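You operate a simulated robot arm through the tools that you are given. There is no shell and no other tool.

You are at the controls of a simulated two-armed robot. One attempt, no reset.

## Task
Clean the long bench: dust off with the black pad, water with the white wipe.
Fine: lift the STUBS carton off the dust into the long grey tray first; pad and wipe end in the blue spill tray. Set down upright: carton marked stubs. What is to be rubbed or washed off counts as gone when no trace of it is left.

Only the result counts: the job must be done as asked and must still hold three seconds after the hand-in. Knocking over, shifting, dropping, spilling or breaking anything else fails it.

## Robot
Two 7-joint arms with fingered hands on one trunk that stands fixed in place. Base frame: the origin is at the foot of the trunk, x ahead of it, y to its left, z up; the work surface is at about z = 92. Units: cm, degrees, N and s.
The left shoulder is at [8, 24.1, 144.2], the right one opposite. Each reaches about 112.8 cm from its shoulder. Payload 4.9 kg a hand.
Tool frame (each hand has its own): the origin (TCP) lies between the finger pads and is the grasp point; the fingertips stand 3.2 cm ahead of it; z points along the fingers, y is the line along which they close. The gripper opens to 20 cm; its body begins 8.9 cm behind the TCP. The gripper is a hand of 4 fingers: y runs from the thumb to the fingers, the wrist lies at [0, 0, -26.7] in the tool frame, and closing takes about 1.5 s.
Orientation is that of the tool frame in the base frame, as [roll, pitch, yaw] about the fixed x, y, z axes, in that order (R = Rz(yaw) Ry(pitch) Rx(roll)). With the fingers straight down and closing along the base's y, the tool's x points along the base's -x, its y along +y and its z along -z.

## Interface
- The arms move only by the tool move_arm. It takes "left_motion", "right_motion" or both (then of equal length, played together; a hand with none holds still); each is a list of rows, each a list of 6 numbers: the shift along the base's x, y, z in m, then the turn, a rotation vector about the base's x, y, z in degrees. In form: [[x, y, z, ax, ay, az], ...]. A call has 1 to 20 rows; each row is the pose to reach, as a shift and turn from the pose commanded when the call began. "left_grip" and "right_grip" are, for a hand that has rows, the opening, from 0 (shut) to 1 (fully open), set as the call begins (left out, the last holds). Each row takes 0.2 s and may step no farther than 5 cm and 8.6 degrees from the row before; otherwise, or with a gripper value out of range, the whole call is refused. Where a pose cannot be reached the arm comes as near as it can. A force on the tool above 40 N (or 10 N above the force at the start of the call, whichever is more), or a blocked arm, ends the call early, and 0.2 s more pass. Each finger travels about 7.2 cm/s and halts on what it meets, pressing with about 31 N; the grip force reading is that of the motor and also rises with nothing between the fingers. The clock runs only during rows and for 0.2 s after the last one: add rows that repeat a pose to give the fingers time. It gives the time, the measured TCP pose, the force on the tool (base axes), the opening and the grip force at its end, in the units of the frame above (readings bear some noise), with the torque about the TCP (base axes, N m) and any sound that the robot's microphone picked up, and new pictures: "pictures" is both (left out), scene, wrist or none (wrist: the cameras of the hands that moved).
- Cameras (640 x 400 px; columns grow to the right, rows downward): "scene" is now at [11.8, 2.9, 161.84]; the picture's right is [0.23, -0.97, 0.00], its down [-0.59, -0.14, -0.79] and it looks along [0.77, 0.18, -0.61] (base axes); focal length 334 px, centre (320, 200). "left" rides on the left gripper at [-6.9, -6.9, -11.6] in its tool frame; the picture's right is [0.71, -0.71, 0.00], its down [0.54, 0.54, -0.64] and it looks along [0.45, 0.45, 0.77] (tool axes); focal length 226 px, centre (320, 200). "right" rides on the right gripper at [6.9, -6.9, -11.6] in its tool frame; the picture's right is [0.71, 0.71, 0.00], its down [-0.54, 0.54, -0.64] and it looks along [-0.45, 0.45, 0.77] (tool axes); focal length 226 px, centre (320, 200). There is no depth. A picture from a camera that has moved, and an enlarged one, comes with that camera's place and axes in the base frame and with its lens. The place of the scene camera against the robot may be out by one fixed shift of up to 1.2 cm in any direction.
- lift_body(by): slides the trunk up (or, below 0, down) by that many cm; the arms and the scene camera ride with it, the base frame stays. It gives what a move gives, with no picture.
- move_fingers(finger1, finger2, finger3, thumb_bend, hand): sets how far each is bent, from 0 (flat) to 100 (curled in); at 30 the hand is open as for a grip, at 70 the pads meet at the TCP. One left out holds its place. A second passes; each finger stops where it meets its share of the squeeze, and holds until it gets a number again. A gripper value or a shape takes the hand back. It gives what a move gives, with no picture; readings hold the bend of each and the force on the fingers (four entries, about 0 where the hand has none), thumb and palm.
- set_grasp(shape, hand): the hand has 4 fingers and takes this shape, open, in about a second: jaw (thumb against the fingers, like two jaws); tri (thumb and two fingers); tip (a fingertip pinch); poke (one finger out to press); point (the index stretched); flat (the hand flat); cup (the hand cupped); fist (a fist). The gripper value then closes the fingers along that shape, each until it touches; the sizes above hold for jaw. It gives what a move gives, with no picture.
- aim_head(pan, tilt): turns the head with the scene camera to pan (to the left, within 86 degrees either way) and tilt (down, from -29 to 69), counted from straight ahead of the robot. It gives what a move gives, and a new picture of the scene camera.
- close_up(camera, box): a new picture of the part [left, top, right, bottom] of that camera's present view, enlarged. The clock stands still meanwhile.
- sign_off(): hands the job in; it is judged then, once.

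Places have to be worked out from the pictures, the camera data and where the tool is seen. Open the grippers and draw the arms clear of the work before you hand the job in, unless the task says otherwise.

The tools are called after "Emit:" by a JSON object that holds its "fn" and its "kwargs". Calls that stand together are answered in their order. move_arm: Moves the arms, as the interface text tells. Its arguments: {"type":"object","properties":{"left_motion":{"type":"array","items":{"type":"array","items":{"type":"number"}}},"left_grip":{"type":"number"},"right_motion":{"type":"array","items":{"type":"array","items":{"type":"number"}}},"right_grip":{"type":"number"},"pictures":{"type":"string","enum":["both","scene","wrist","none"]}},"required":[]} The other tools are called the same way: lift_body (by) moves the trunk up or down; set_grasp (shape, hand) gives the hand a shape; move_fingers (finger1, finger2, finger3, thumb_bend, hand) moves the fingers one by one; aim_head (pan, tilt) turns the head that bears the scene camera; close_up (camera, box) takes an enlarged picture of a part of a camera's view; sign_off () hands the job in.

At the start:

```text
clock: 0.0
left_tcp_pos: [70.65, 44.9, 124.37]
left_ee_rot: [179.9, 0.0, -180.0]
left_contact_force: [0.6, -0.2, 0.5]
left_wrist_torque: [0.01, -0.03, 0.05]
left_width: 19.98
left_finger_force: 0.2
left_shape: jaw
left_bend: [30.0, 30.0, 30.0, 30.0]
left_finger forces: [0.0, 0.0, 0.0, 0.0, 0.0, 0.0]
right_tcp_pos: [70.45, -5.43, 124.09]
right_ee_rot: [-179.9, 0.0, 180.0]
right_contact_force: [0.9, -0.6, -1.2]
right_wrist_torque: [-0.01, 0.02, 0.02]
right_width: 19.98
right_finger_force: 0.2
right_shape: jaw
right_bend: [30.0, 30.0, 30.0, 30.0]
right_finger forces: [0.1, 0.1, 0.0, 0.0, 0.0, 0.0]
trunk travel left (down, up): [-35.0, 49.0]
head pan, tilt (commanded): [13.1, 37.6]
```

scene: 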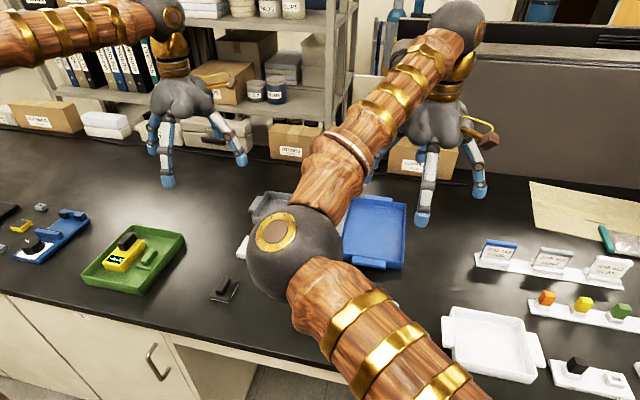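
right: 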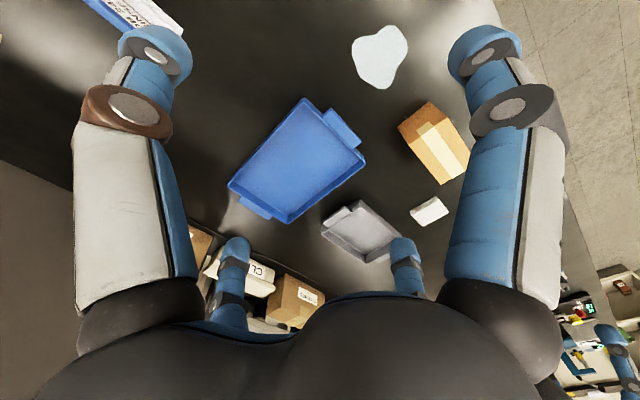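
left: 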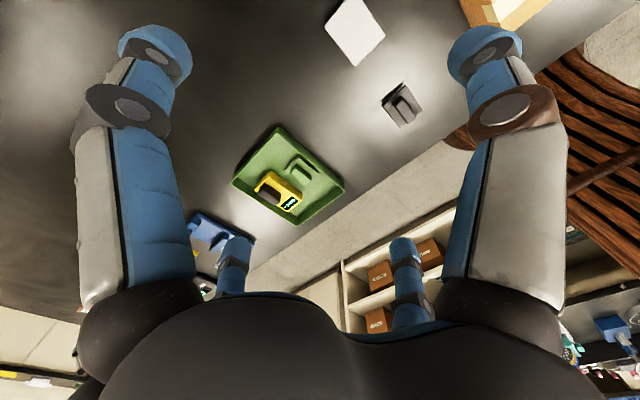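

The right arm hides the middle of the bench from the scene camera, though its wrist camera shows a carton, a puddle-like patch, a blue tray, a grey tray and a white block. I'll take close-ups before moving anything.

Emit:
{"fn": "close_up", "kwargs": {"camera": "right", "box": [180, 0, 500, 250]}}

Emit:
{"fn": "close_up", "kwargs": {"camera": "left", "box": [180, 0, 500, 250]}}

Emit:
{"fn": "close_up", "kwargs": {"camera": "scene", "box": [160, 150, 420, 320]}}

```text
1.60 times, centred on (340, 125) of right
camera zoom: at [63.67, -12.26, 135.64], right [-0.71, 0.71, 0.0], down [0.54, 0.54, 0.64], along [0.45, 0.45, -0.77], focal length 362 px, centre (288, 320)
```

zoom: 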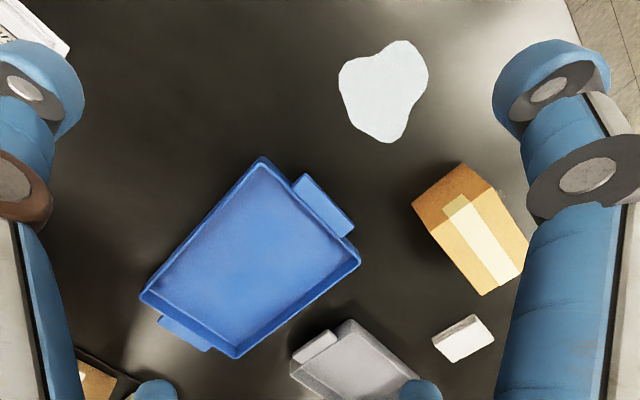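

```text
1.60 times, centred on (340, 125) of left
camera zoom: at [77.54, 37.84, 136.05], right [-0.71, -0.71, 0.0], down [-0.54, 0.54, 0.64], along [-0.45, 0.45, -0.77], focal length 362 px, centre (288, 320)
```

zoom: 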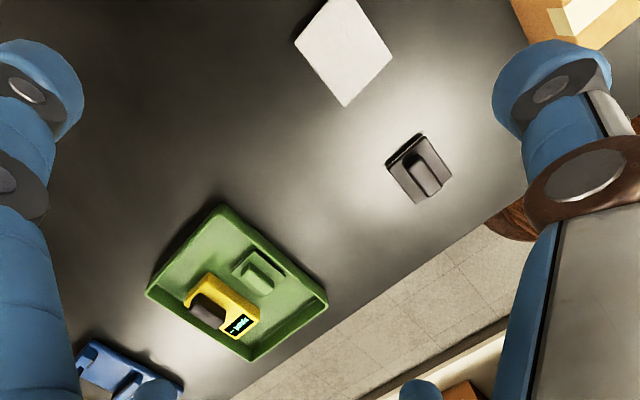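

```text
2.35 times, centred on (290, 235) of scene
camera zoom: at [11.8, 2.9, 161.84], right [0.23, -0.97, 0.0], down [-0.59, -0.14, -0.79], along [0.77, 0.18, -0.61], focal length 786 px, centre (391, 118)
```

zoom: 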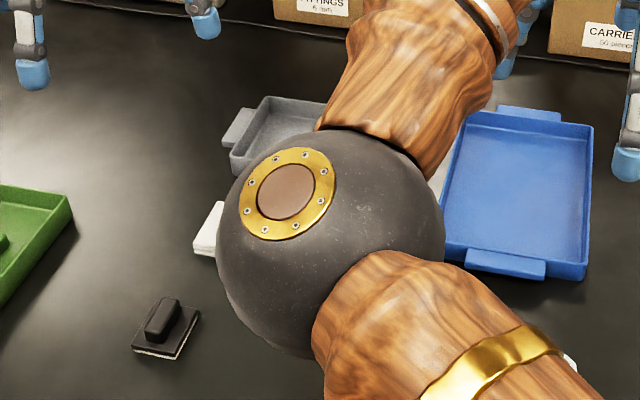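

From the wrist views I place the carton near (62, 15), the whitish puddle near (60.5, -1), the white wipe near (72, 36), the black pad near (57, 36.5), the blue tray near (85, 2) and the grey tray near (88, 27). I'm moving the right hand outward to the right, at height, to clear the scene view.

Emit:
{"fn": "move_arm", "kwargs": {"right_motion": [[0, -0.05, 0.01, 0, 0, 0], [0, -0.1, 0.02, 0, 0, 0], [0, -0.15, 0.03, 0, 0, 0], [-0.02, -0.2, 0.04, 0, 0, 0], [-0.05, -0.24, 0.05, 0, 0, 0], [-0.08, -0.28, 0.05, 0, 0, 0], [-0.11, -0.31, 0.05, 0, 0, 0], [-0.14, -0.34, 0.05, 0, 0, 0]], "pictures": "both"}}

```text
refused: row 1 steps farther than a row can; nothing moved
```

The diagonal step came to slightly over 5 cm, so I'm shortening the steps.

Emit:
{"fn": "move_arm", "kwargs": {"right_motion": [[0, -0.045, 0.01, 0, 0, 0], [0, -0.09, 0.02, 0, 0, 0], [0, -0.135, 0.03, 0, 0, 0], [-0.02, -0.175, 0.04, 0, 0, 0], [-0.05, -0.21, 0.05, 0, 0, 0], [-0.08, -0.24, 0.05, 0, 0, 0], [-0.11, -0.27, 0.05, 0, 0, 0], [-0.14, -0.3, 0.05, 0, 0, 0], [-0.16, -0.34, 0.05, 0, 0, 0]], "pictures": "both"}}

```text
clock: 2.0
left_tcp_pos: [70.68, 44.73, 124.44]
left_ee_rot: [179.9, 0.0, -180.0]
left_contact_force: [0.2, -1.4, 0.6]
left_wrist_torque: [0.01, -0.03, 0.01]
left_width: 19.99
left_finger_force: 0.0
left_shape: jaw
left_bend: [30.0, 30.0, 30.0, 30.0]
left_finger forces: [0.0, 0.0, 0.0, 0.0, 0.1, 0.0]
right_tcp_pos: [54.51, -39.56, 129.13]
right_ee_rot: [179.9, 0.0, 179.9]
right_contact_force: [-0.3, -0.3, 0.1]
right_wrist_torque: [0.07, -0.03, 0.01]
right_width: 19.98
right_finger_force: 0.1
right_shape: jaw
right_bend: [30.0, 30.0, 30.0, 30.0]
right_finger forces: [0.1, 0.0, 0.1, 0.0, 0.0, 0.0]
trunk travel left (down, up): [-35.0, 49.0]
head pan, tilt (commanded): [13.1, 37.6]
camera scene: at [11.69, 2.71, 161.85], right [0.23, -0.97, 0.0], down [-0.59, -0.14, -0.79], along [0.77, 0.18, -0.61], focal length 334 px, centre (320, 200)
camera right: at [47.61, -46.45, 140.61], right [-0.71, 0.71, 0.0], down [0.54, 0.54, 0.64], along [0.45, 0.46, -0.77], focal length 226 px, centre (320, 200)
```

scene: 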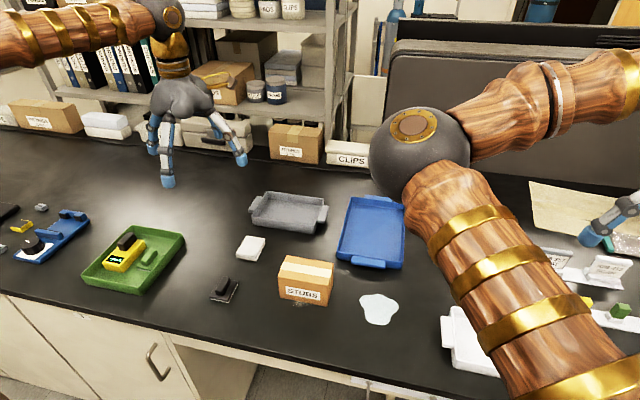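
right: 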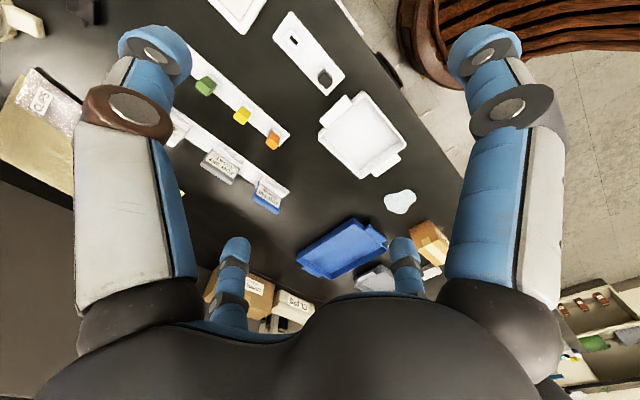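

The bench is visible now: the STUBS carton, puddle, pad, wipe, grey tray and blue tray are all in the scene view. I'll zoom in for details.

Emit:
{"fn": "close_up", "kwargs": {"camera": "scene", "box": [200, 180, 440, 330]}}

Emit:
{"fn": "close_up", "kwargs": {"camera": "scene", "box": [260, 245, 350, 315]}}

Emit:
{"fn": "close_up", "kwargs": {"camera": "scene", "box": [200, 225, 280, 310]}}

Emit:
{"fn": "close_up", "kwargs": {"camera": "left", "box": [300, 0, 560, 160]}}

```text
2.67 times, centred on (320, 255) of scene
camera zoom: at [11.69, 2.71, 161.85], right [0.23, -0.97, 0.0], down [-0.59, -0.14, -0.79], along [0.77, 0.18, -0.61], focal length 891 px, centre (320, 53)
```

zoom: 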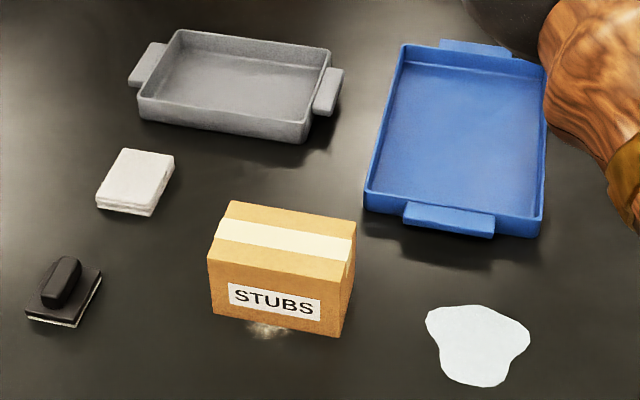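

```text
5.71 times, centred on (305, 280) of scene
camera zoom: at [11.69, 2.71, 161.85], right [0.23, -0.97, 0.0], down [-0.59, -0.14, -0.79], along [0.77, 0.18, -0.61], focal length 1909 px, centre (406, -257)
```

zoom: 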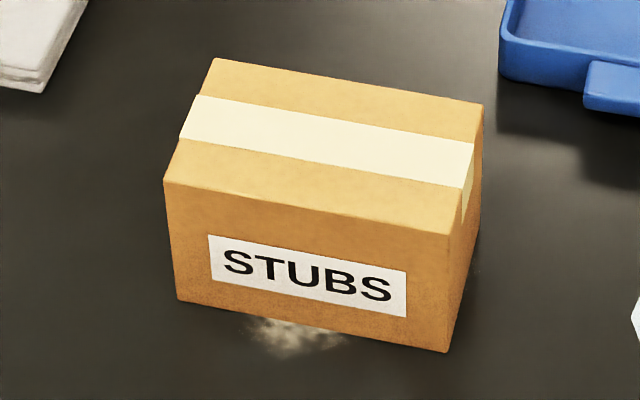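

```text
4.71 times, centred on (240, 268) of scene
camera zoom: at [11.69, 2.71, 161.85], right [0.23, -0.97, 0.0], down [-0.59, -0.14, -0.79], along [0.77, 0.18, -0.61], focal length 1572 px, centre (696, -118)
```

zoom: 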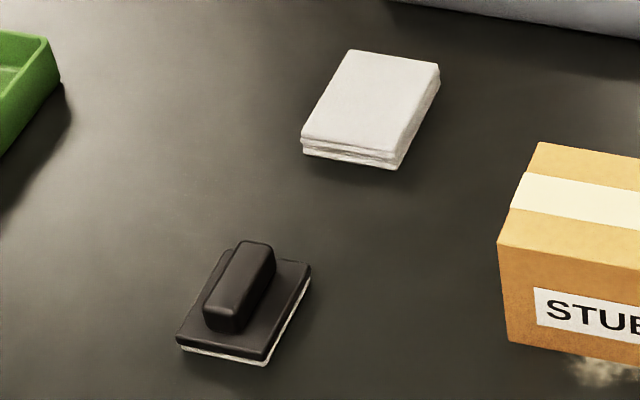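

```text
2.46 times, centred on (430, 80) of left
camera zoom: at [77.45, 37.67, 136.18], right [-0.71, -0.71, 0.0], down [-0.54, 0.54, 0.64], along [-0.45, 0.46, -0.77], focal length 556 px, centre (49, 495)
```

zoom: 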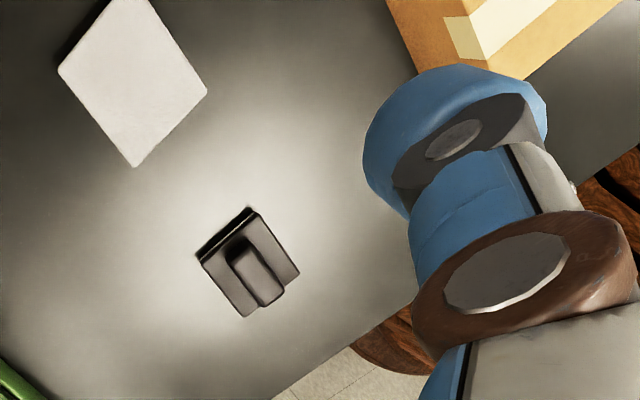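

The carton sits squarely at about x 58.6–65.5, y 11–23 with dust peeking out under its front edge. The grey tray centre is near (89.5, 30), and the scene camera seems to be off by roughly (-0.6, -1.2). I'll move the right arm further out so its elbow doesn't get in the left arm's way.

Emit:
{"fn": "move_arm", "kwargs": {"right_motion": [[-0.025, -0.04, 0.01, 0, 0, 0], [-0.05, -0.08, 0.02, 0, 0, 0], [-0.075, -0.12, 0.03, 0, 0, 0], [-0.1, -0.16, 0.04, 0, 0, 0], [-0.125, -0.2, 0.05, 0, 0, 0], [-0.15, -0.24, 0.06, 0, 0, 0], [-0.175, -0.28, 0.07, 0, 0, 0], [-0.2, -0.31, 0.08, 0, 0, 0]], "pictures": "both"}}

```text
clock: 3.8
left_tcp_pos: [70.54, 44.52, 124.48]
left_ee_rot: [179.8, 0.1, 180.0]
left_contact_force: [-0.2, -0.6, 1.4]
left_wrist_torque: [0.02, -0.05, 0.01]
left_width: 19.99
left_finger_force: 0.1
left_shape: jaw
left_bend: [30.0, 30.0, 30.0, 30.0]
left_finger forces: [0.0, 0.1, 0.0, 0.0, 0.0, 0.0]
right_tcp_pos: [49.79, -72.95, 135.89]
right_ee_rot: [179.5, -2.2, 176.1]
right_contact_force: [0.1, 1.1, 0.1]
right_wrist_torque: [0.04, 0.02, -0.01]
right_width: 19.99
right_finger_force: 0.1
right_shape: jaw
right_bend: [30.0, 30.0, 30.0, 30.0]
right_finger forces: [0.0, 0.0, 0.1, 0.0, 0.0, 0.0]
right hand out of reach, approached as far as the arm can: row 3, 4, 5, 6, 7, 8
trunk travel left (down, up): [-35.0, 49.0]
head pan, tilt (commanded): [13.1, 37.6]
camera scene: at [11.63, 2.44, 161.86], right [0.23, -0.97, 0.0], down [-0.59, -0.14, -0.79], along [0.77, 0.18, -0.61], focal length 334 px, centre (320, 200)
camera right: at [42.81, -79.43, 147.66], right [-0.66, 0.75, 0.03], down [0.6, 0.5, 0.63], along [0.45, 0.43, -0.78], focal length 226 px, centre (320, 200)
```

scene: 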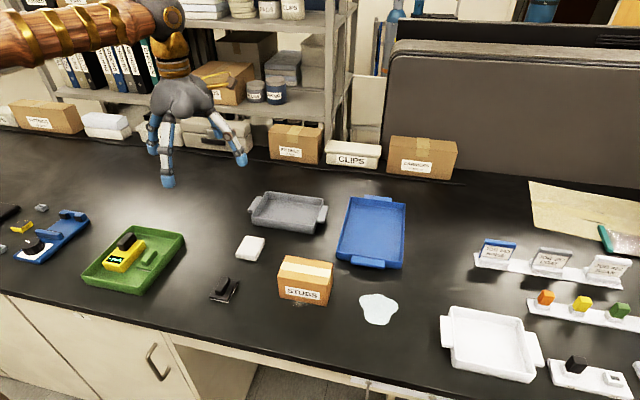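
right: 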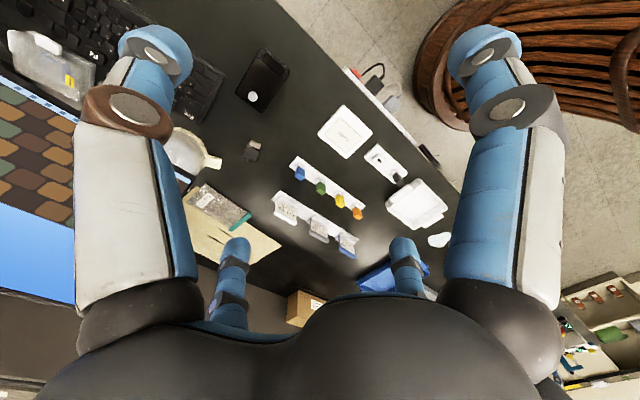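

The scene view is now clear. I'll pan the head to check the rest of the bench for any other dust or water.

Emit:
{"fn": "aim_head", "kwargs": {"pan": -30, "tilt": 37.6}}

Emit:
{"fn": "aim_head", "kwargs": {"pan": 45, "tilt": 40}}

Emit:
{"fn": "aim_head", "kwargs": {"pan": 13.1, "tilt": 45}}

```text
clock: 4.9
left_tcp_pos: [70.64, 44.85, 124.29]
left_ee_rot: [180.0, -0.1, 180.0]
left_contact_force: [0.0, 0.0, -0.5]
left_wrist_torque: [-0.02, 0.01, -0.01]
left_width: 19.99
left_finger_force: 0.0
left_shape: jaw
left_bend: [30.0, 30.0, 30.0, 30.0]
left_finger forces: [0.1, 0.0, 0.0, 0.0, 0.1, 0.0]
right_tcp_pos: [49.9, -72.48, 136.05]
right_ee_rot: [179.7, -2.3, 176.1]
right_contact_force: [-0.8, 0.2, 0.3]
right_wrist_torque: [0.02, -0.01, 0.0]
right_width: 19.99
right_finger_force: 0.1
right_shape: jaw
right_bend: [30.0, 30.0, 30.0, 30.0]
right_finger forces: [0.0, 0.0, 0.0, 0.0, 0.1, 0.0]
trunk travel left (down, up): [-35.0, 49.0]
head pan, tilt (commanded): [-30.0, 37.6]
camera scene: at [10.87, -3.41, 161.84], right [-0.5, -0.87, 0.0], down [-0.53, 0.3, -0.79], along [0.69, -0.4, -0.61], focal length 334 px, centre (320, 200)
```

scene: 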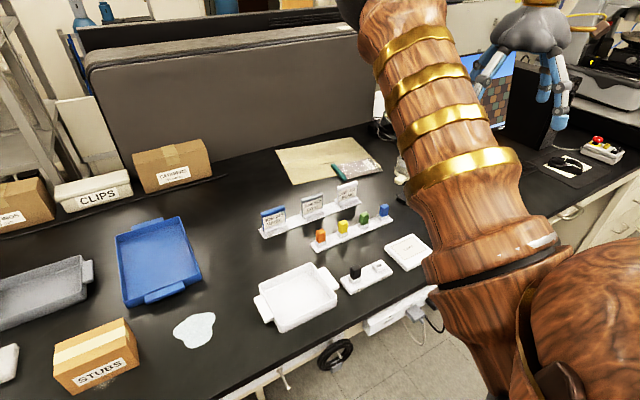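

```text
clock: 6.4
left_tcp_pos: [70.59, 44.92, 124.38]
left_ee_rot: [-180.0, 0.1, -180.0]
left_contact_force: [-0.2, -0.2, -0.2]
left_wrist_torque: [0.0, 0.0, -0.02]
left_width: 19.99
left_finger_force: 0.0
left_shape: jaw
left_bend: [30.0, 30.0, 30.0, 30.0]
left_finger forces: [0.0, 0.0, 0.1, 0.1, 0.0, 0.0]
right_tcp_pos: [49.82, -72.53, 136.0]
right_ee_rot: [179.7, -2.3, 176.1]
right_contact_force: [-0.1, -0.4, -0.3]
right_wrist_torque: [0.01, 0.0, 0.0]
right_width: 19.96
right_finger_force: 0.1
right_shape: jaw
right_bend: [30.0, 30.0, 30.0, 30.0]
right_finger forces: [0.0, 0.0, 0.0, 0.0, 0.0, 0.0]
trunk travel left (down, up): [-35.0, 49.0]
head pan, tilt (commanded): [45.0, 40.0]
camera scene: at [9.38, 6.91, 161.48], right [0.71, -0.71, 0.0], down [-0.46, -0.45, -0.77], along [0.54, 0.54, -0.64], focal length 334 px, centre (320, 200)
```

scene: 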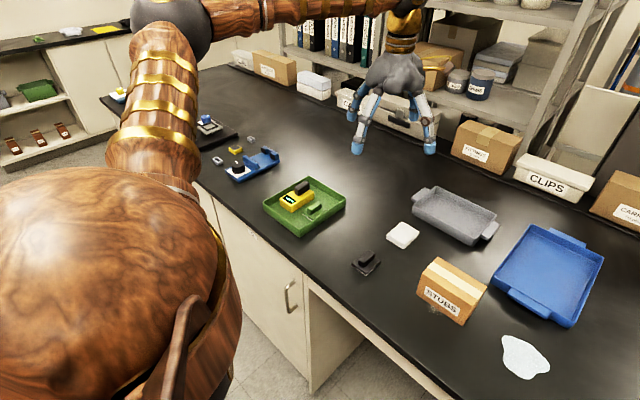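

```text
clock: 7.3
left_tcp_pos: [70.62, 44.97, 124.36]
left_ee_rot: [-179.9, 0.0, 179.9]
left_contact_force: [0.0, -0.2, -0.1]
left_wrist_torque: [-0.05, -0.01, 0.01]
left_width: 19.99
left_finger_force: 0.1
left_shape: jaw
left_bend: [30.0, 30.0, 30.0, 30.0]
left_finger forces: [0.1, 0.0, 0.0, 0.0, 0.1, 0.1]
right_tcp_pos: [49.84, -72.49, 136.14]
right_ee_rot: [179.8, -2.3, 176.1]
right_contact_force: [-0.1, 0.2, -0.3]
right_wrist_torque: [0.05, 0.02, -0.05]
right_width: 20.0
right_finger_force: 0.0
right_shape: jaw
right_bend: [30.0, 30.0, 30.0, 30.0]
right_finger forces: [0.0, 0.0, 0.0, 0.0, 0.0, 0.0]
trunk travel left (down, up): [-35.0, 49.0]
head pan, tilt (commanded): [13.1, 45.0]
camera scene: at [11.28, 2.76, 160.75], right [0.23, -0.97, 0.0], down [-0.69, -0.16, -0.71], along [0.69, 0.16, -0.71], focal length 334 px, centre (320, 200)
```

scene: 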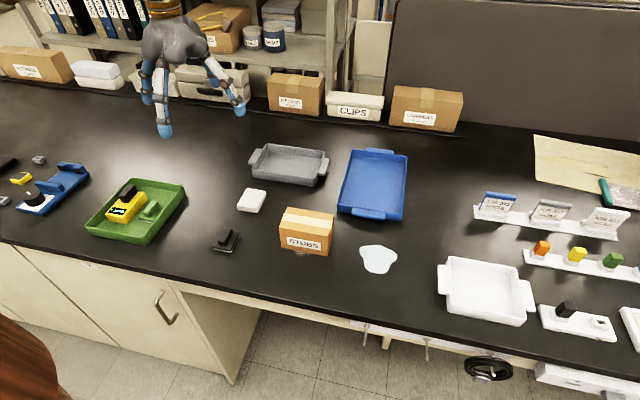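

The only dust patch is under the carton, and the only puddle is the one near (60.6, -1.2). I'm moving the left hand to hover above the carton centre, estimated at (62.1, 17).

Emit:
{"fn": "move_arm", "kwargs": {"left_motion": [[-0.012, -0.04, 0.0, 0, 0, 0], [-0.024, -0.08, 0.0, 0, 0, 0], [-0.036, -0.12, 0.0, 0, 0, 0], [-0.048, -0.16, 0.0, 0, 0, 0], [-0.06, -0.2, -0.01, 0, 0, 0], [-0.072, -0.24, -0.02, 0, 0, 0], [-0.085, -0.279, -0.03, 0, 0, 0], [-0.085, -0.279, -0.05, 0, 0, 0]], "left_grip": 1.0, "pictures": "both"}}

```text
clock: 9.1
left_tcp_pos: [62.16, 17.12, 119.4]
left_ee_rot: [180.0, 0.1, -180.0]
left_contact_force: [-0.4, 0.1, -0.1]
left_wrist_torque: [-0.01, 0.05, -0.03]
left_width: 19.98
left_finger_force: 0.1
left_shape: jaw
left_bend: [30.0, 30.0, 30.0, 30.0]
left_finger forces: [0.1, 0.0, 0.0, 0.1, 0.0, 0.0]
right_tcp_pos: [49.83, -72.39, 136.02]
right_ee_rot: [179.8, -2.4, 176.1]
right_contact_force: [1.0, -0.2, 0.4]
right_wrist_torque: [0.0, 0.02, -0.01]
right_width: 20.0
right_finger_force: 0.0
right_shape: jaw
right_bend: [30.0, 30.0, 30.0, 30.0]
right_finger forces: [0.2, 0.0, 0.0, 0.1, 0.0, 0.0]
trunk travel left (down, up): [-35.0, 49.0]
head pan, tilt (commanded): [13.1, 45.0]
camera scene: at [11.34, 2.86, 160.75], right [0.23, -0.97, 0.0], down [-0.69, -0.16, -0.71], along [0.69, 0.16, -0.71], focal length 334 px, centre (320, 200)
camera left: at [69.07, 10.04, 131.04], right [-0.71, -0.71, 0.0], down [-0.54, 0.54, 0.64], along [-0.46, 0.45, -0.77], focal length 226 px, centre (320, 200)
```

scene: 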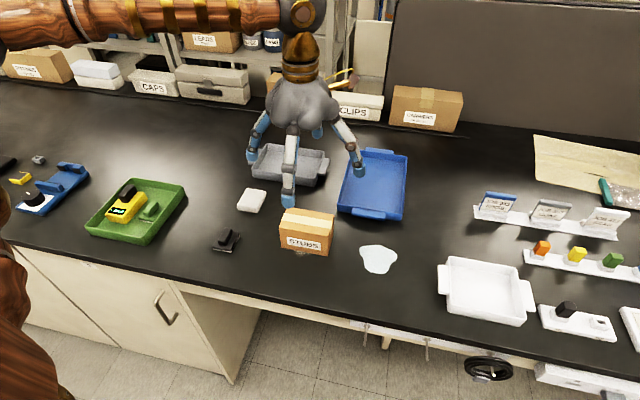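
left: 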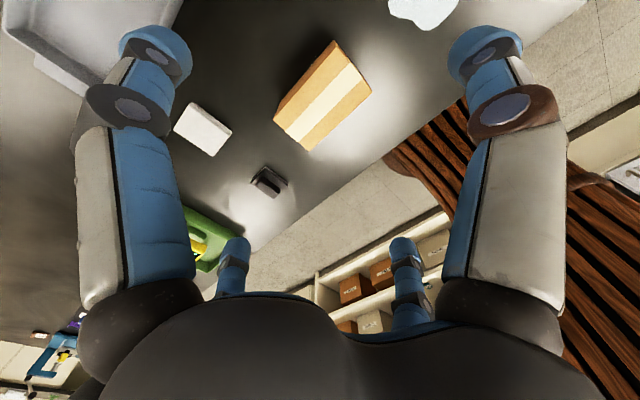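

The wrist view shows four fingers arranged in a cross (thumb at -y, one opposite, two along ±x). I'll zoom in on the carton in the wrist camera to centre the hand exactly.

Emit:
{"fn": "close_up", "kwargs": {"camera": "left", "box": [240, 20, 400, 170]}}

Emit:
{"fn": "close_up", "kwargs": {"camera": "scene", "box": [220, 60, 420, 270]}}

```text
2.67 times, centred on (320, 95) of left
camera zoom: at [69.07, 10.04, 131.04], right [-0.71, -0.71, 0.0], down [-0.54, 0.54, 0.64], along [-0.46, 0.45, -0.77], focal length 603 px, centre (320, 480)
```

zoom: 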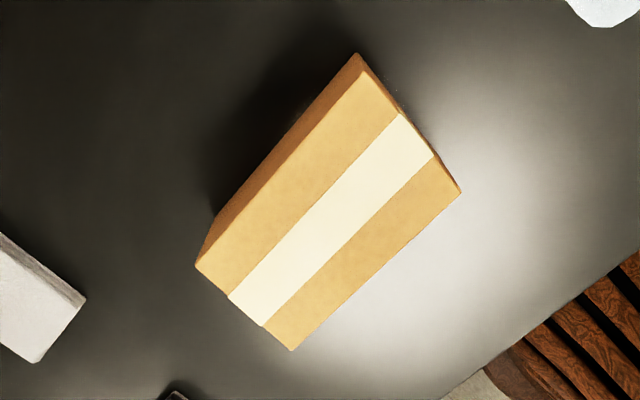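

```text
1.90 times, centred on (320, 165) of scene
camera zoom: at [11.34, 2.86, 160.75], right [0.23, -0.97, 0.0], down [-0.69, -0.16, -0.71], along [0.69, 0.16, -0.71], focal length 636 px, centre (320, 267)
```

zoom: 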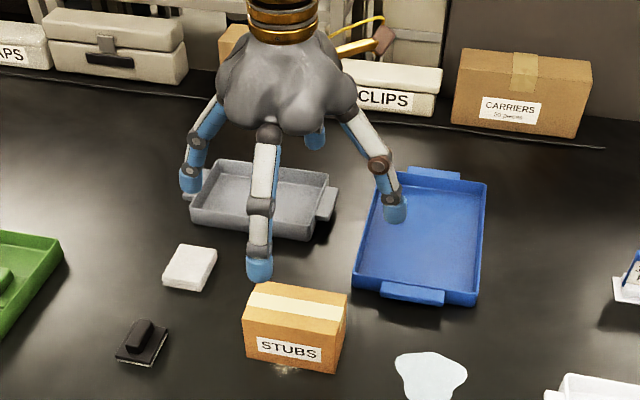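

Refined, the carton spans x 58.65–65.5, y 10.9–22.75, top z≈99.8, so its centre is (62.1, 16.8). I'm descending so the fingertips stop about 3.5 cm above the bench, above the later tray-rim height.

Emit:
{"fn": "move_arm", "kwargs": {"left_motion": [[0, -0.002, -0.045, 0, 0, 0], [0, -0.002, -0.09, 0, 0, 0], [0, -0.002, -0.13, 0, 0, 0], [0, -0.002, -0.165, 0, 0, 0], [0, -0.002, -0.19, 0, 0, 0], [0, -0.002, -0.206, 0, 0, 0], [0, -0.002, -0.206, 0, 0, 0]], "left_grip": 1.0, "pictures": "both"}}

```text
clock: 10.7
left_tcp_pos: [62.06, 16.76, 98.81]
left_ee_rot: [-180.0, -0.1, -179.9]
left_contact_force: [-0.4, 1.1, 0.9]
left_wrist_torque: [0.0, -0.03, 0.01]
left_width: 19.99
left_finger_force: 0.1
left_shape: jaw
left_bend: [30.0, 30.0, 30.0, 30.0]
left_finger forces: [0.0, 0.0, 0.0, 0.1, 0.0, 0.0]
right_tcp_pos: [49.8, -72.68, 135.99]
right_ee_rot: [179.7, -2.3, 176.1]
right_contact_force: [-0.5, 0.3, -0.4]
right_wrist_torque: [0.0, -0.01, 0.01]
right_width: 19.99
right_finger_force: 0.1
right_shape: jaw
right_bend: [30.0, 30.0, 30.0, 30.0]
right_finger forces: [0.0, 0.1, 0.1, 0.0, 0.0, 0.2]
trunk travel left (down, up): [-35.0, 49.0]
head pan, tilt (commanded): [13.1, 45.0]
camera scene: at [11.29, 2.73, 160.75], right [0.23, -0.97, 0.0], down [-0.69, -0.16, -0.71], along [0.69, 0.16, -0.71], focal length 334 px, centre (320, 200)
camera left: at [69.03, 9.67, 110.47], right [-0.71, -0.71, 0.0], down [-0.54, 0.54, 0.64], along [-0.45, 0.46, -0.77], focal length 226 px, centre (320, 200)
```

scene: 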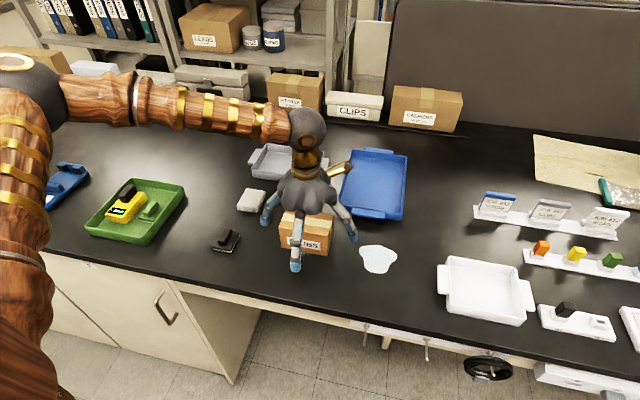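
left: 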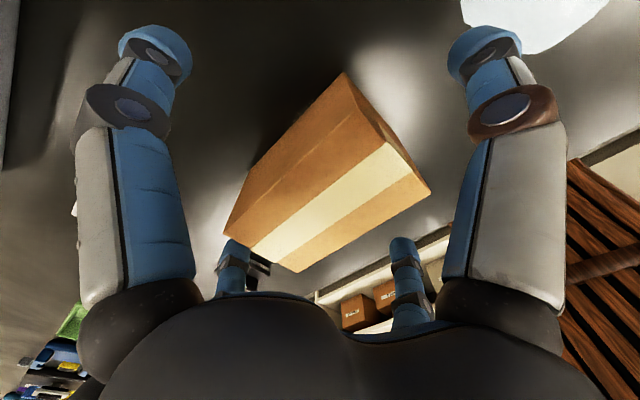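

The fingers surround the carton on all four sides. Closing the grip now, holding position while they travel.

Emit:
{"fn": "move_arm", "kwargs": {"left_motion": [[0, 0, 0, 0, 0, 0], [0, 0, 0, 0, 0, 0], [0, 0, 0, 0, 0, 0], [0, 0, 0, 0, 0, 0], [0, 0, 0, 0, 0, 0], [0, 0, 0, 0, 0, 0], [0, 0, 0, 0, 0, 0], [0, 0, 0, 0, 0, 0]], "left_grip": 0.0, "pictures": "both"}}

```text
clock: 12.5
left_tcp_pos: [62.22, 16.65, 98.74]
left_ee_rot: [-179.9, -0.1, -180.0]
left_contact_force: [1.0, 0.0, 0.0]
left_wrist_torque: [0.03, 0.0, 0.02]
left_width: 9.62
left_finger_force: 31.4
left_shape: jaw
left_bend: [48.0, 35.0, 46.0, 33.0]
left_finger forces: [28.1, 27.9, 28.3, 0.1, 28.2, 0.0]
right_tcp_pos: [49.82, -72.5, 135.99]
right_ee_rot: [179.7, -2.3, 176.1]
right_contact_force: [0.2, 0.5, 0.1]
right_wrist_torque: [0.02, 0.01, 0.0]
right_width: 19.97
right_finger_force: 0.1
right_shape: jaw
right_bend: [30.0, 30.0, 30.0, 30.0]
right_finger forces: [0.0, 0.1, 0.1, 0.0, 0.0, 0.0]
trunk travel left (down, up): [-35.0, 49.0]
head pan, tilt (commanded): [13.1, 45.0]
camera scene: at [11.31, 2.75, 160.75], right [0.23, -0.97, 0.0], down [-0.69, -0.16, -0.71], along [0.69, 0.16, -0.71], focal length 334 px, centre (320, 200)
camera left: at [69.05, 9.69, 110.49], right [-0.71, -0.71, 0.0], down [-0.54, 0.54, 0.64], along [-0.46, 0.45, -0.77], focal length 226 px, centre (320, 200)
```

scene: 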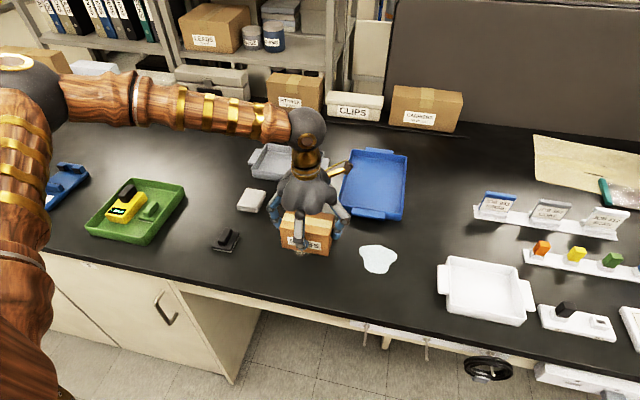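
left: 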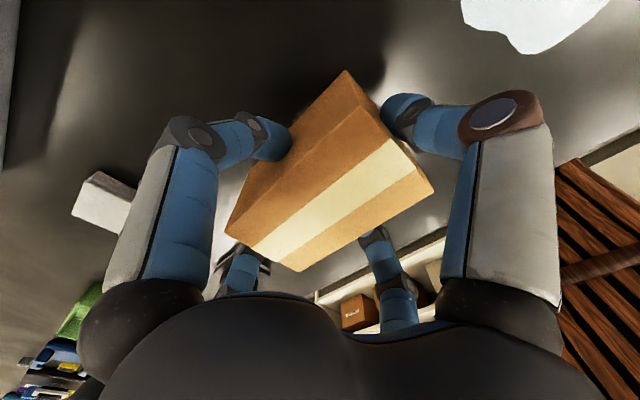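

All four fingers hold the carton at about 28 N each, evenly. Lifting straight up.

Emit:
{"fn": "move_arm", "kwargs": {"left_motion": [[0, 0, 0.01, 0, 0, 0], [0, 0, 0.025, 0, 0, 0], [0, 0, 0.045, 0, 0, 0], [0, 0, 0.07, 0, 0, 0], [0, 0, 0.095, 0, 0, 0], [0, 0, 0.11, 0, 0, 0], [0, 0, 0.11, 0, 0, 0]], "pictures": "both"}}

```text
clock: 14.1
left_tcp_pos: [62.13, 16.8, 109.68]
left_ee_rot: [-179.9, -0.1, -180.0]
left_contact_force: [1.2, 0.3, -1.3]
left_wrist_torque: [0.03, 0.03, 0.0]
left_width: 9.61
left_finger_force: 31.4
left_shape: jaw
left_bend: [48.0, 35.0, 46.0, 33.0]
left_finger forces: [28.1, 27.9, 28.2, 0.0, 28.2, 0.1]
right_tcp_pos: [49.81, -72.59, 136.06]
right_ee_rot: [179.6, -2.3, 176.1]
right_contact_force: [0.1, 0.0, 0.6]
right_wrist_torque: [-0.02, -0.01, 0.02]
right_width: 19.98
right_finger_force: 0.0
right_shape: jaw
right_bend: [30.0, 30.0, 30.0, 30.0]
right_finger forces: [0.1, 0.2, 0.0, 0.0, 0.0, 0.0]
trunk travel left (down, up): [-35.0, 49.0]
head pan, tilt (commanded): [13.1, 45.0]
camera scene: at [11.32, 2.76, 160.75], right [0.23, -0.97, 0.0], down [-0.69, -0.16, -0.71], along [0.69, 0.16, -0.71], focal length 334 px, centre (320, 200)
camera left: at [69.06, 9.68, 121.47], right [-0.71, -0.71, 0.0], down [-0.54, 0.54, 0.64], along [-0.46, 0.45, -0.77], focal length 226 px, centre (320, 200)
```

scene: 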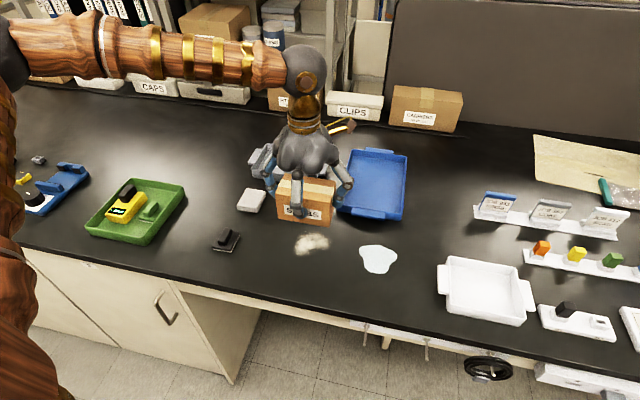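
left: 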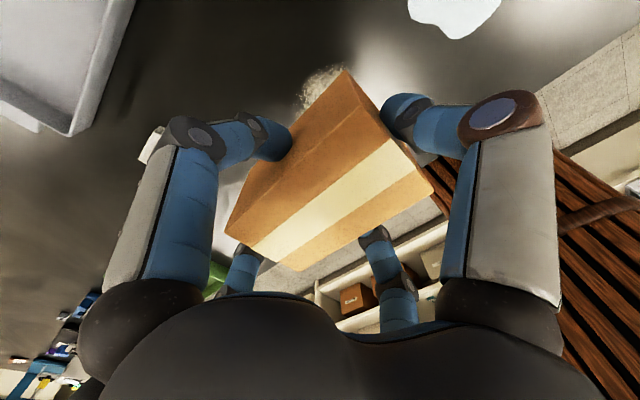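

The carton is clear of the bench and the dust patch is now visible. Carrying it towards the grey tray centre, about (89.3, 29.7).

Emit:
{"fn": "move_arm", "kwargs": {"left_motion": [[0.027, 0.013, 0.0, 0, 0, 0], [0.065, 0.031, 0.0, 0, 0, 0], [0.105, 0.05, 0.0, 0, 0, 0], [0.145, 0.069, 0.0, 0, 0, 0], [0.185, 0.088, 0.0, 0, 0, 0], [0.222, 0.105, 0.0, 0, 0, 0], [0.252, 0.12, 0.0, 0, 0, 0], [0.272, 0.129, 0.0, 0, 0, 0], [0.272, 0.129, 0.0, 0, 0, 0]], "pictures": "both"}}

```text
clock: 16.1
left_tcp_pos: [89.19, 29.71, 109.74]
left_ee_rot: [-179.9, -0.1, 180.0]
left_contact_force: [-0.1, 0.4, -1.2]
left_wrist_torque: [0.0, -0.01, 0.0]
left_width: 9.59
left_finger_force: 31.1
left_shape: jaw
left_bend: [48.0, 35.0, 47.0, 33.0]
left_finger forces: [28.3, 27.9, 28.4, 0.1, 28.2, 0.0]
right_tcp_pos: [49.72, -72.49, 136.03]
right_ee_rot: [179.9, -2.3, 176.0]
right_contact_force: [-0.3, -0.3, 0.5]
right_wrist_torque: [-0.01, 0.02, 0.01]
right_width: 19.99
right_finger_force: 0.1
right_shape: jaw
right_bend: [30.0, 30.0, 30.0, 30.0]
right_finger forces: [0.1, 0.1, 0.0, 0.0, 0.1, 0.1]
trunk travel left (down, up): [-35.0, 49.0]
head pan, tilt (commanded): [13.1, 45.0]
camera scene: at [11.26, 2.78, 160.75], right [0.23, -0.97, 0.0], down [-0.69, -0.16, -0.71], along [0.69, 0.16, -0.71], focal length 334 px, centre (320, 200)
camera left: at [96.17, 22.68, 121.42], right [-0.71, -0.71, 0.0], down [-0.54, 0.54, 0.64], along [-0.45, 0.46, -0.77], focal length 226 px, centre (320, 200)
```

scene: 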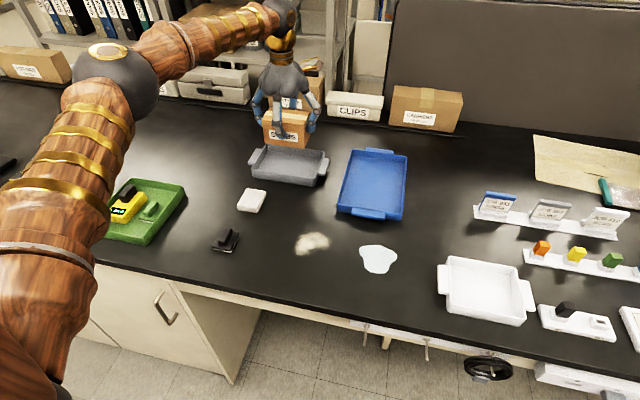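
left: 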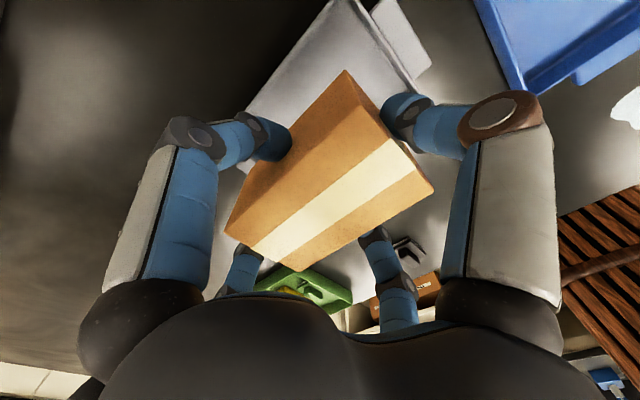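

The carton hangs over the tray. I'll check the tray edges against the hand before lowering.

Emit:
{"fn": "close_up", "kwargs": {"camera": "left", "box": [200, 0, 460, 170]}}

Emit:
{"fn": "close_up", "kwargs": {"camera": "scene", "box": [220, 70, 360, 210]}}

```text
2.35 times, centred on (330, 85) of left
camera zoom: at [96.17, 22.68, 121.42], right [-0.71, -0.71, 0.0], down [-0.54, 0.54, 0.64], along [-0.45, 0.46, -0.77], focal length 532 px, centre (296, 471)
```

zoom: 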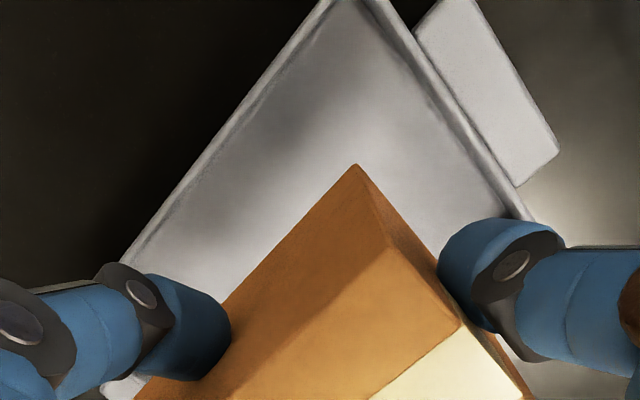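

```text
2.86 times, centred on (290, 140) of scene
camera zoom: at [11.26, 2.78, 160.75], right [0.23, -0.97, 0.0], down [-0.69, -0.16, -0.71], along [0.69, 0.16, -0.71], focal length 955 px, centre (406, 371)
```

zoom: 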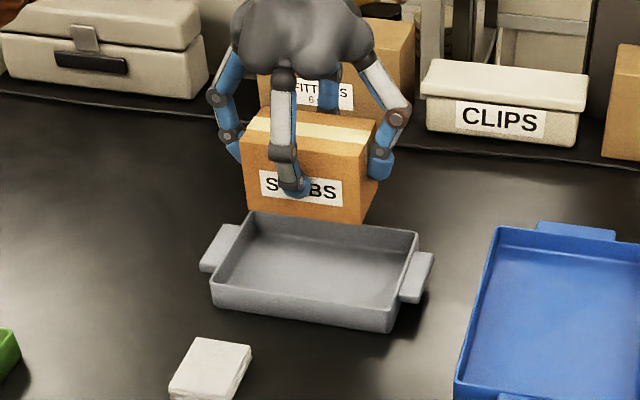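

The wrist view puts the tray's outer rim at y≈19.6 and x≈96.15, so its centre is about (89.45, 29.7), well matched. Lowering the carton to just above the floor.

Emit:
{"fn": "move_arm", "kwargs": {"left_motion": [[0.002, 0, -0.025, 0, 0, 0], [0.002, 0, -0.05, 0, 0, 0], [0.002, 0, -0.07, 0, 0, 0], [0.002, 0, -0.085, 0, 0, 0], [0.002, 0, -0.095, 0, 0, 0], [0.002, 0, -0.099, 0, 0, 0], [0.002, 0, -0.099, 0, 0, 0]], "pictures": "both"}}

```text
clock: 17.7
left_tcp_pos: [89.5, 29.56, 99.74]
left_ee_rot: [180.0, 0.0, 180.0]
left_contact_force: [-0.3, 0.3, -0.8]
left_wrist_torque: [0.02, -0.02, 0.01]
left_width: 9.59
left_finger_force: 30.8
left_shape: jaw
left_bend: [48.0, 35.0, 47.0, 33.0]
left_finger forces: [28.3, 28.0, 28.2, 0.0, 28.2, 0.1]
right_tcp_pos: [49.83, -72.52, 136.08]
right_ee_rot: [179.7, -2.3, 176.1]
right_contact_force: [0.0, 0.3, -0.6]
right_wrist_torque: [0.0, 0.0, 0.0]
right_width: 19.99
right_finger_force: 0.1
right_shape: jaw
right_bend: [30.0, 30.0, 30.0, 30.0]
right_finger forces: [0.0, 0.0, 0.0, 0.0, 0.1, 0.0]
trunk travel left (down, up): [-35.0, 49.0]
head pan, tilt (commanded): [13.1, 45.0]
camera scene: at [11.33, 2.74, 160.75], right [0.23, -0.97, 0.0], down [-0.69, -0.16, -0.71], along [0.69, 0.16, -0.71], focal length 334 px, centre (320, 200)
camera left: at [96.47, 22.62, 111.52], right [-0.71, -0.71, 0.0], down [-0.54, 0.54, 0.64], along [-0.46, 0.46, -0.77], focal length 226 px, centre (320, 200)
```

scene: 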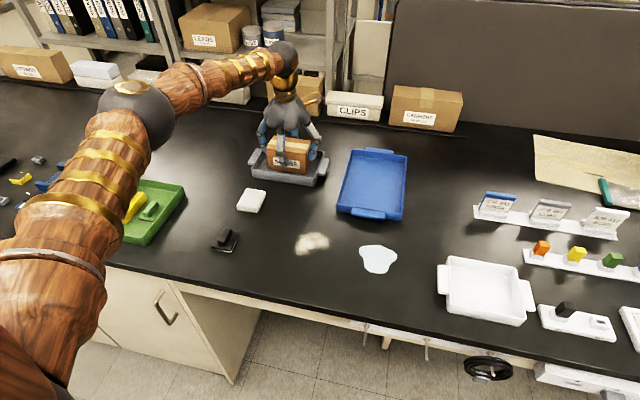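
left: 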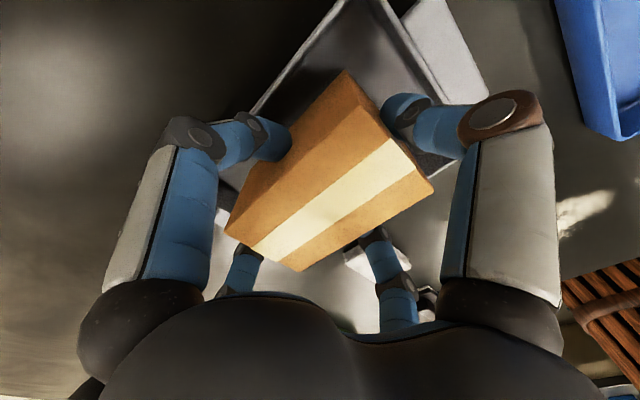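

There's no contact yet; the carton bottom should be near z 93. I'll ease it down a few millimetres.

Emit:
{"fn": "move_arm", "kwargs": {"left_motion": [[0, 0, -0.001, 0, 0, 0], [0, 0, -0.002, 0, 0, 0], [0, 0, -0.003, 0, 0, 0], [0, 0, -0.003, 0, 0, 0]], "pictures": "none"}}

```text
clock: 18.7
left_tcp_pos: [89.55, 29.71, 99.45]
left_ee_rot: [-180.0, 0.0, 179.9]
left_contact_force: [-0.8, -0.1, -1.5]
left_wrist_torque: [-0.01, 0.01, 0.0]
left_width: 9.62
left_finger_force: 31.0
left_shape: jaw
left_bend: [48.0, 35.0, 47.0, 33.0]
left_finger forces: [28.3, 28.0, 28.1, 0.0, 28.1, 0.0]
right_tcp_pos: [49.81, -72.59, 136.03]
right_ee_rot: [179.7, -2.4, 176.0]
right_contact_force: [-0.3, -0.5, -0.4]
right_wrist_torque: [-0.03, 0.01, 0.02]
right_width: 20.01
right_finger_force: 0.0
right_shape: jaw
right_bend: [30.0, 30.0, 30.0, 30.0]
right_finger forces: [0.0, 0.0, 0.0, 0.0, 0.1, 0.0]
trunk travel left (down, up): [-35.0, 49.0]
head pan, tilt (commanded): [13.1, 45.0]
```

Still no contact force, so I'll go down another 3 mm.

Emit:
{"fn": "move_arm", "kwargs": {"left_motion": [[0, 0, -0.001, 0, 0, 0], [0, 0, -0.002, 0, 0, 0], [0, 0, -0.003, 0, 0, 0], [0, 0, -0.003, 0, 0, 0]], "pictures": "none"}}

```text
clock: 19.7
left_tcp_pos: [89.59, 29.55, 99.18]
left_ee_rot: [180.0, -0.1, -180.0]
left_contact_force: [-0.1, -0.6, -1.3]
left_wrist_torque: [-0.01, 0.01, -0.02]
left_width: 9.61
left_finger_force: 30.7
left_shape: jaw
left_bend: [48.0, 35.0, 47.0, 33.0]
left_finger forces: [28.3, 27.8, 28.1, 0.0, 28.2, 0.1]
right_tcp_pos: [49.87, -72.46, 136.06]
right_ee_rot: [179.7, -2.3, 176.1]
right_contact_force: [-0.6, -1.0, 0.4]
right_wrist_torque: [0.01, 0.02, 0.0]
right_width: 20.0
right_finger_force: 0.1
right_shape: jaw
right_bend: [30.0, 30.0, 30.0, 30.0]
right_finger forces: [0.1, 0.0, 0.1, 0.1, 0.0, 0.0]
trunk travel left (down, up): [-35.0, 49.0]
head pan, tilt (commanded): [13.1, 45.0]
```

Still free; the bottom should be near 92.4. I'll continue in 1 mm steps.

Emit:
{"fn": "move_arm", "kwargs": {"left_motion": [[0, 0, -0.001, 0, 0, 0], [0, 0, -0.002, 0, 0, 0], [0, 0, -0.002, 0, 0, 0]], "pictures": "none"}}

```text
clock: 20.5
left_tcp_pos: [89.5, 29.76, 99.16]
left_ee_rot: [-180.0, 0.0, 180.0]
left_contact_force: [0.8, 0.4, 4.0]
left_wrist_torque: [-0.22, 0.03, 0.04]
left_width: 9.6
left_finger_force: 31.5
left_shape: jaw
left_bend: [48.0, 35.0, 47.0, 33.0]
left_finger forces: [28.6, 28.6, 28.6, 0.0, 28.7, 0.1]
right_tcp_pos: [49.85, -72.55, 136.07]
right_ee_rot: [179.6, -2.2, 176.1]
right_contact_force: [0.6, -0.5, 0.6]
right_wrist_torque: [0.0, 0.01, 0.0]
right_width: 19.97
right_finger_force: 0.1
right_shape: jaw
right_bend: [30.0, 30.0, 30.0, 30.0]
right_finger forces: [0.0, 0.1, 0.0, 0.0, 0.0, 0.1]
trunk travel left (down, up): [-35.0, 49.0]
head pan, tilt (commanded): [13.1, 45.0]
```

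Contact at the tray floor (+4 N). Opening the fingers slightly, holding position, then I'll check.

Emit:
{"fn": "move_arm", "kwargs": {"left_motion": [[0, 0, 0.001, 0, 0, 0], [0, 0, 0.001, 0, 0, 0], [0, 0, 0.001, 0, 0, 0], [0, 0, 0.001, 0, 0, 0], [0, 0, 0.001, 0, 0, 0]], "left_grip": 0.75, "pictures": "both"}}

```text
clock: 21.7
left_tcp_pos: [89.42, 29.58, 99.22]
left_ee_rot: [180.0, 0.1, 179.9]
left_contact_force: [0.4, -0.2, 0.0]
left_wrist_torque: [0.03, 0.0, 0.0]
left_width: 14.96
left_finger_force: 0.0
left_shape: jaw
left_bend: [29.0, 29.0, 29.0, 26.0]
left_finger forces: [0.0, 0.0, 0.1, 0.0, 0.0, 0.0]
right_tcp_pos: [49.84, -72.68, 136.05]
right_ee_rot: [179.7, -2.3, 176.1]
right_contact_force: [0.3, -0.6, -0.1]
right_wrist_torque: [0.0, 0.01, -0.02]
right_width: 20.0
right_finger_force: 0.1
right_shape: jaw
right_bend: [30.0, 30.0, 30.0, 30.0]
right_finger forces: [0.1, 0.1, 0.0, 0.1, 0.0, 0.0]
trunk travel left (down, up): [-35.0, 49.0]
head pan, tilt (commanded): [13.1, 45.0]
camera scene: at [11.3, 2.74, 160.75], right [0.23, -0.97, 0.0], down [-0.69, -0.16, -0.71], along [0.69, 0.16, -0.71], focal length 334 px, centre (320, 200)
camera left: at [96.43, 22.57, 110.85], right [-0.71, -0.71, 0.0], down [-0.54, 0.54, 0.64], along [-0.45, 0.45, -0.77], focal length 226 px, centre (320, 200)
```

scene: 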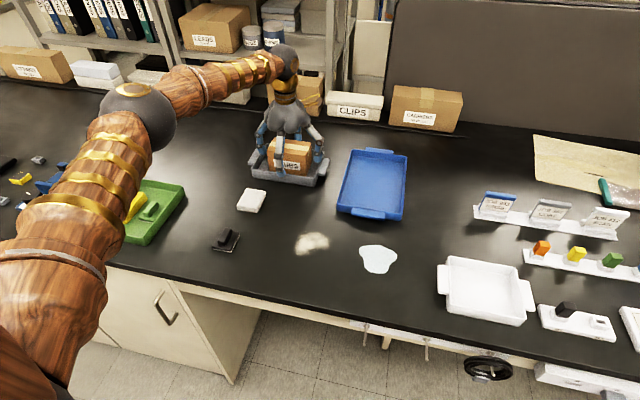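
left: 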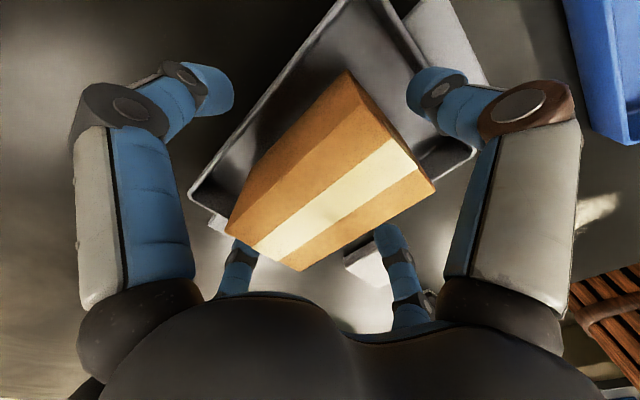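

The carton stands in the tray with the fingers clear of it. Raising the hand straight up.

Emit:
{"fn": "move_arm", "kwargs": {"left_motion": [[0, 0, 0.02, 0, 0, 0], [0, 0, 0.05, 0, 0, 0], [0, 0, 0.09, 0, 0, 0], [0, 0, 0.13, 0, 0, 0], [0, 0, 0.17, 0, 0, 0], [0, 0, 0.2, 0, 0, 0]], "pictures": "both"}}

```text
clock: 23.1
left_tcp_pos: [89.52, 29.56, 119.18]
left_ee_rot: [-180.0, 0.0, 179.9]
left_contact_force: [0.4, -0.2, 0.2]
left_wrist_torque: [0.0, -0.03, 0.02]
left_width: 14.99
left_finger_force: 0.0
left_shape: jaw
left_bend: [29.0, 29.0, 29.0, 26.0]
left_finger forces: [0.0, 0.1, 0.1, 0.0, 0.0, 0.0]
right_tcp_pos: [49.76, -72.63, 136.1]
right_ee_rot: [179.7, -2.3, 176.0]
right_contact_force: [-0.9, -0.2, -0.1]
right_wrist_torque: [-0.01, 0.0, 0.02]
right_width: 20.0
right_finger_force: 0.0
right_shape: jaw
right_bend: [30.0, 30.0, 30.0, 30.0]
right_finger forces: [0.0, 0.1, 0.0, 0.0, 0.1, 0.1]
trunk travel left (down, up): [-35.0, 49.0]
head pan, tilt (commanded): [13.1, 45.0]
camera scene: at [11.23, 2.7, 160.75], right [0.23, -0.97, 0.0], down [-0.69, -0.16, -0.71], along [0.69, 0.16, -0.71], focal length 334 px, centre (320, 200)
camera left: at [96.44, 22.57, 130.83], right [-0.71, -0.71, 0.0], down [-0.54, 0.54, 0.64], along [-0.45, 0.46, -0.77], focal length 226 px, centre (320, 200)
```

scene: 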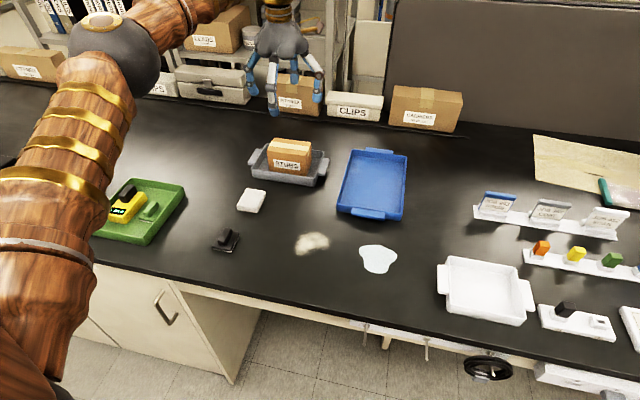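
left: 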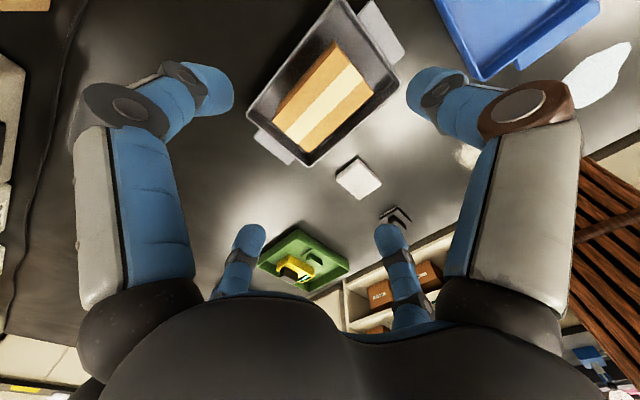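

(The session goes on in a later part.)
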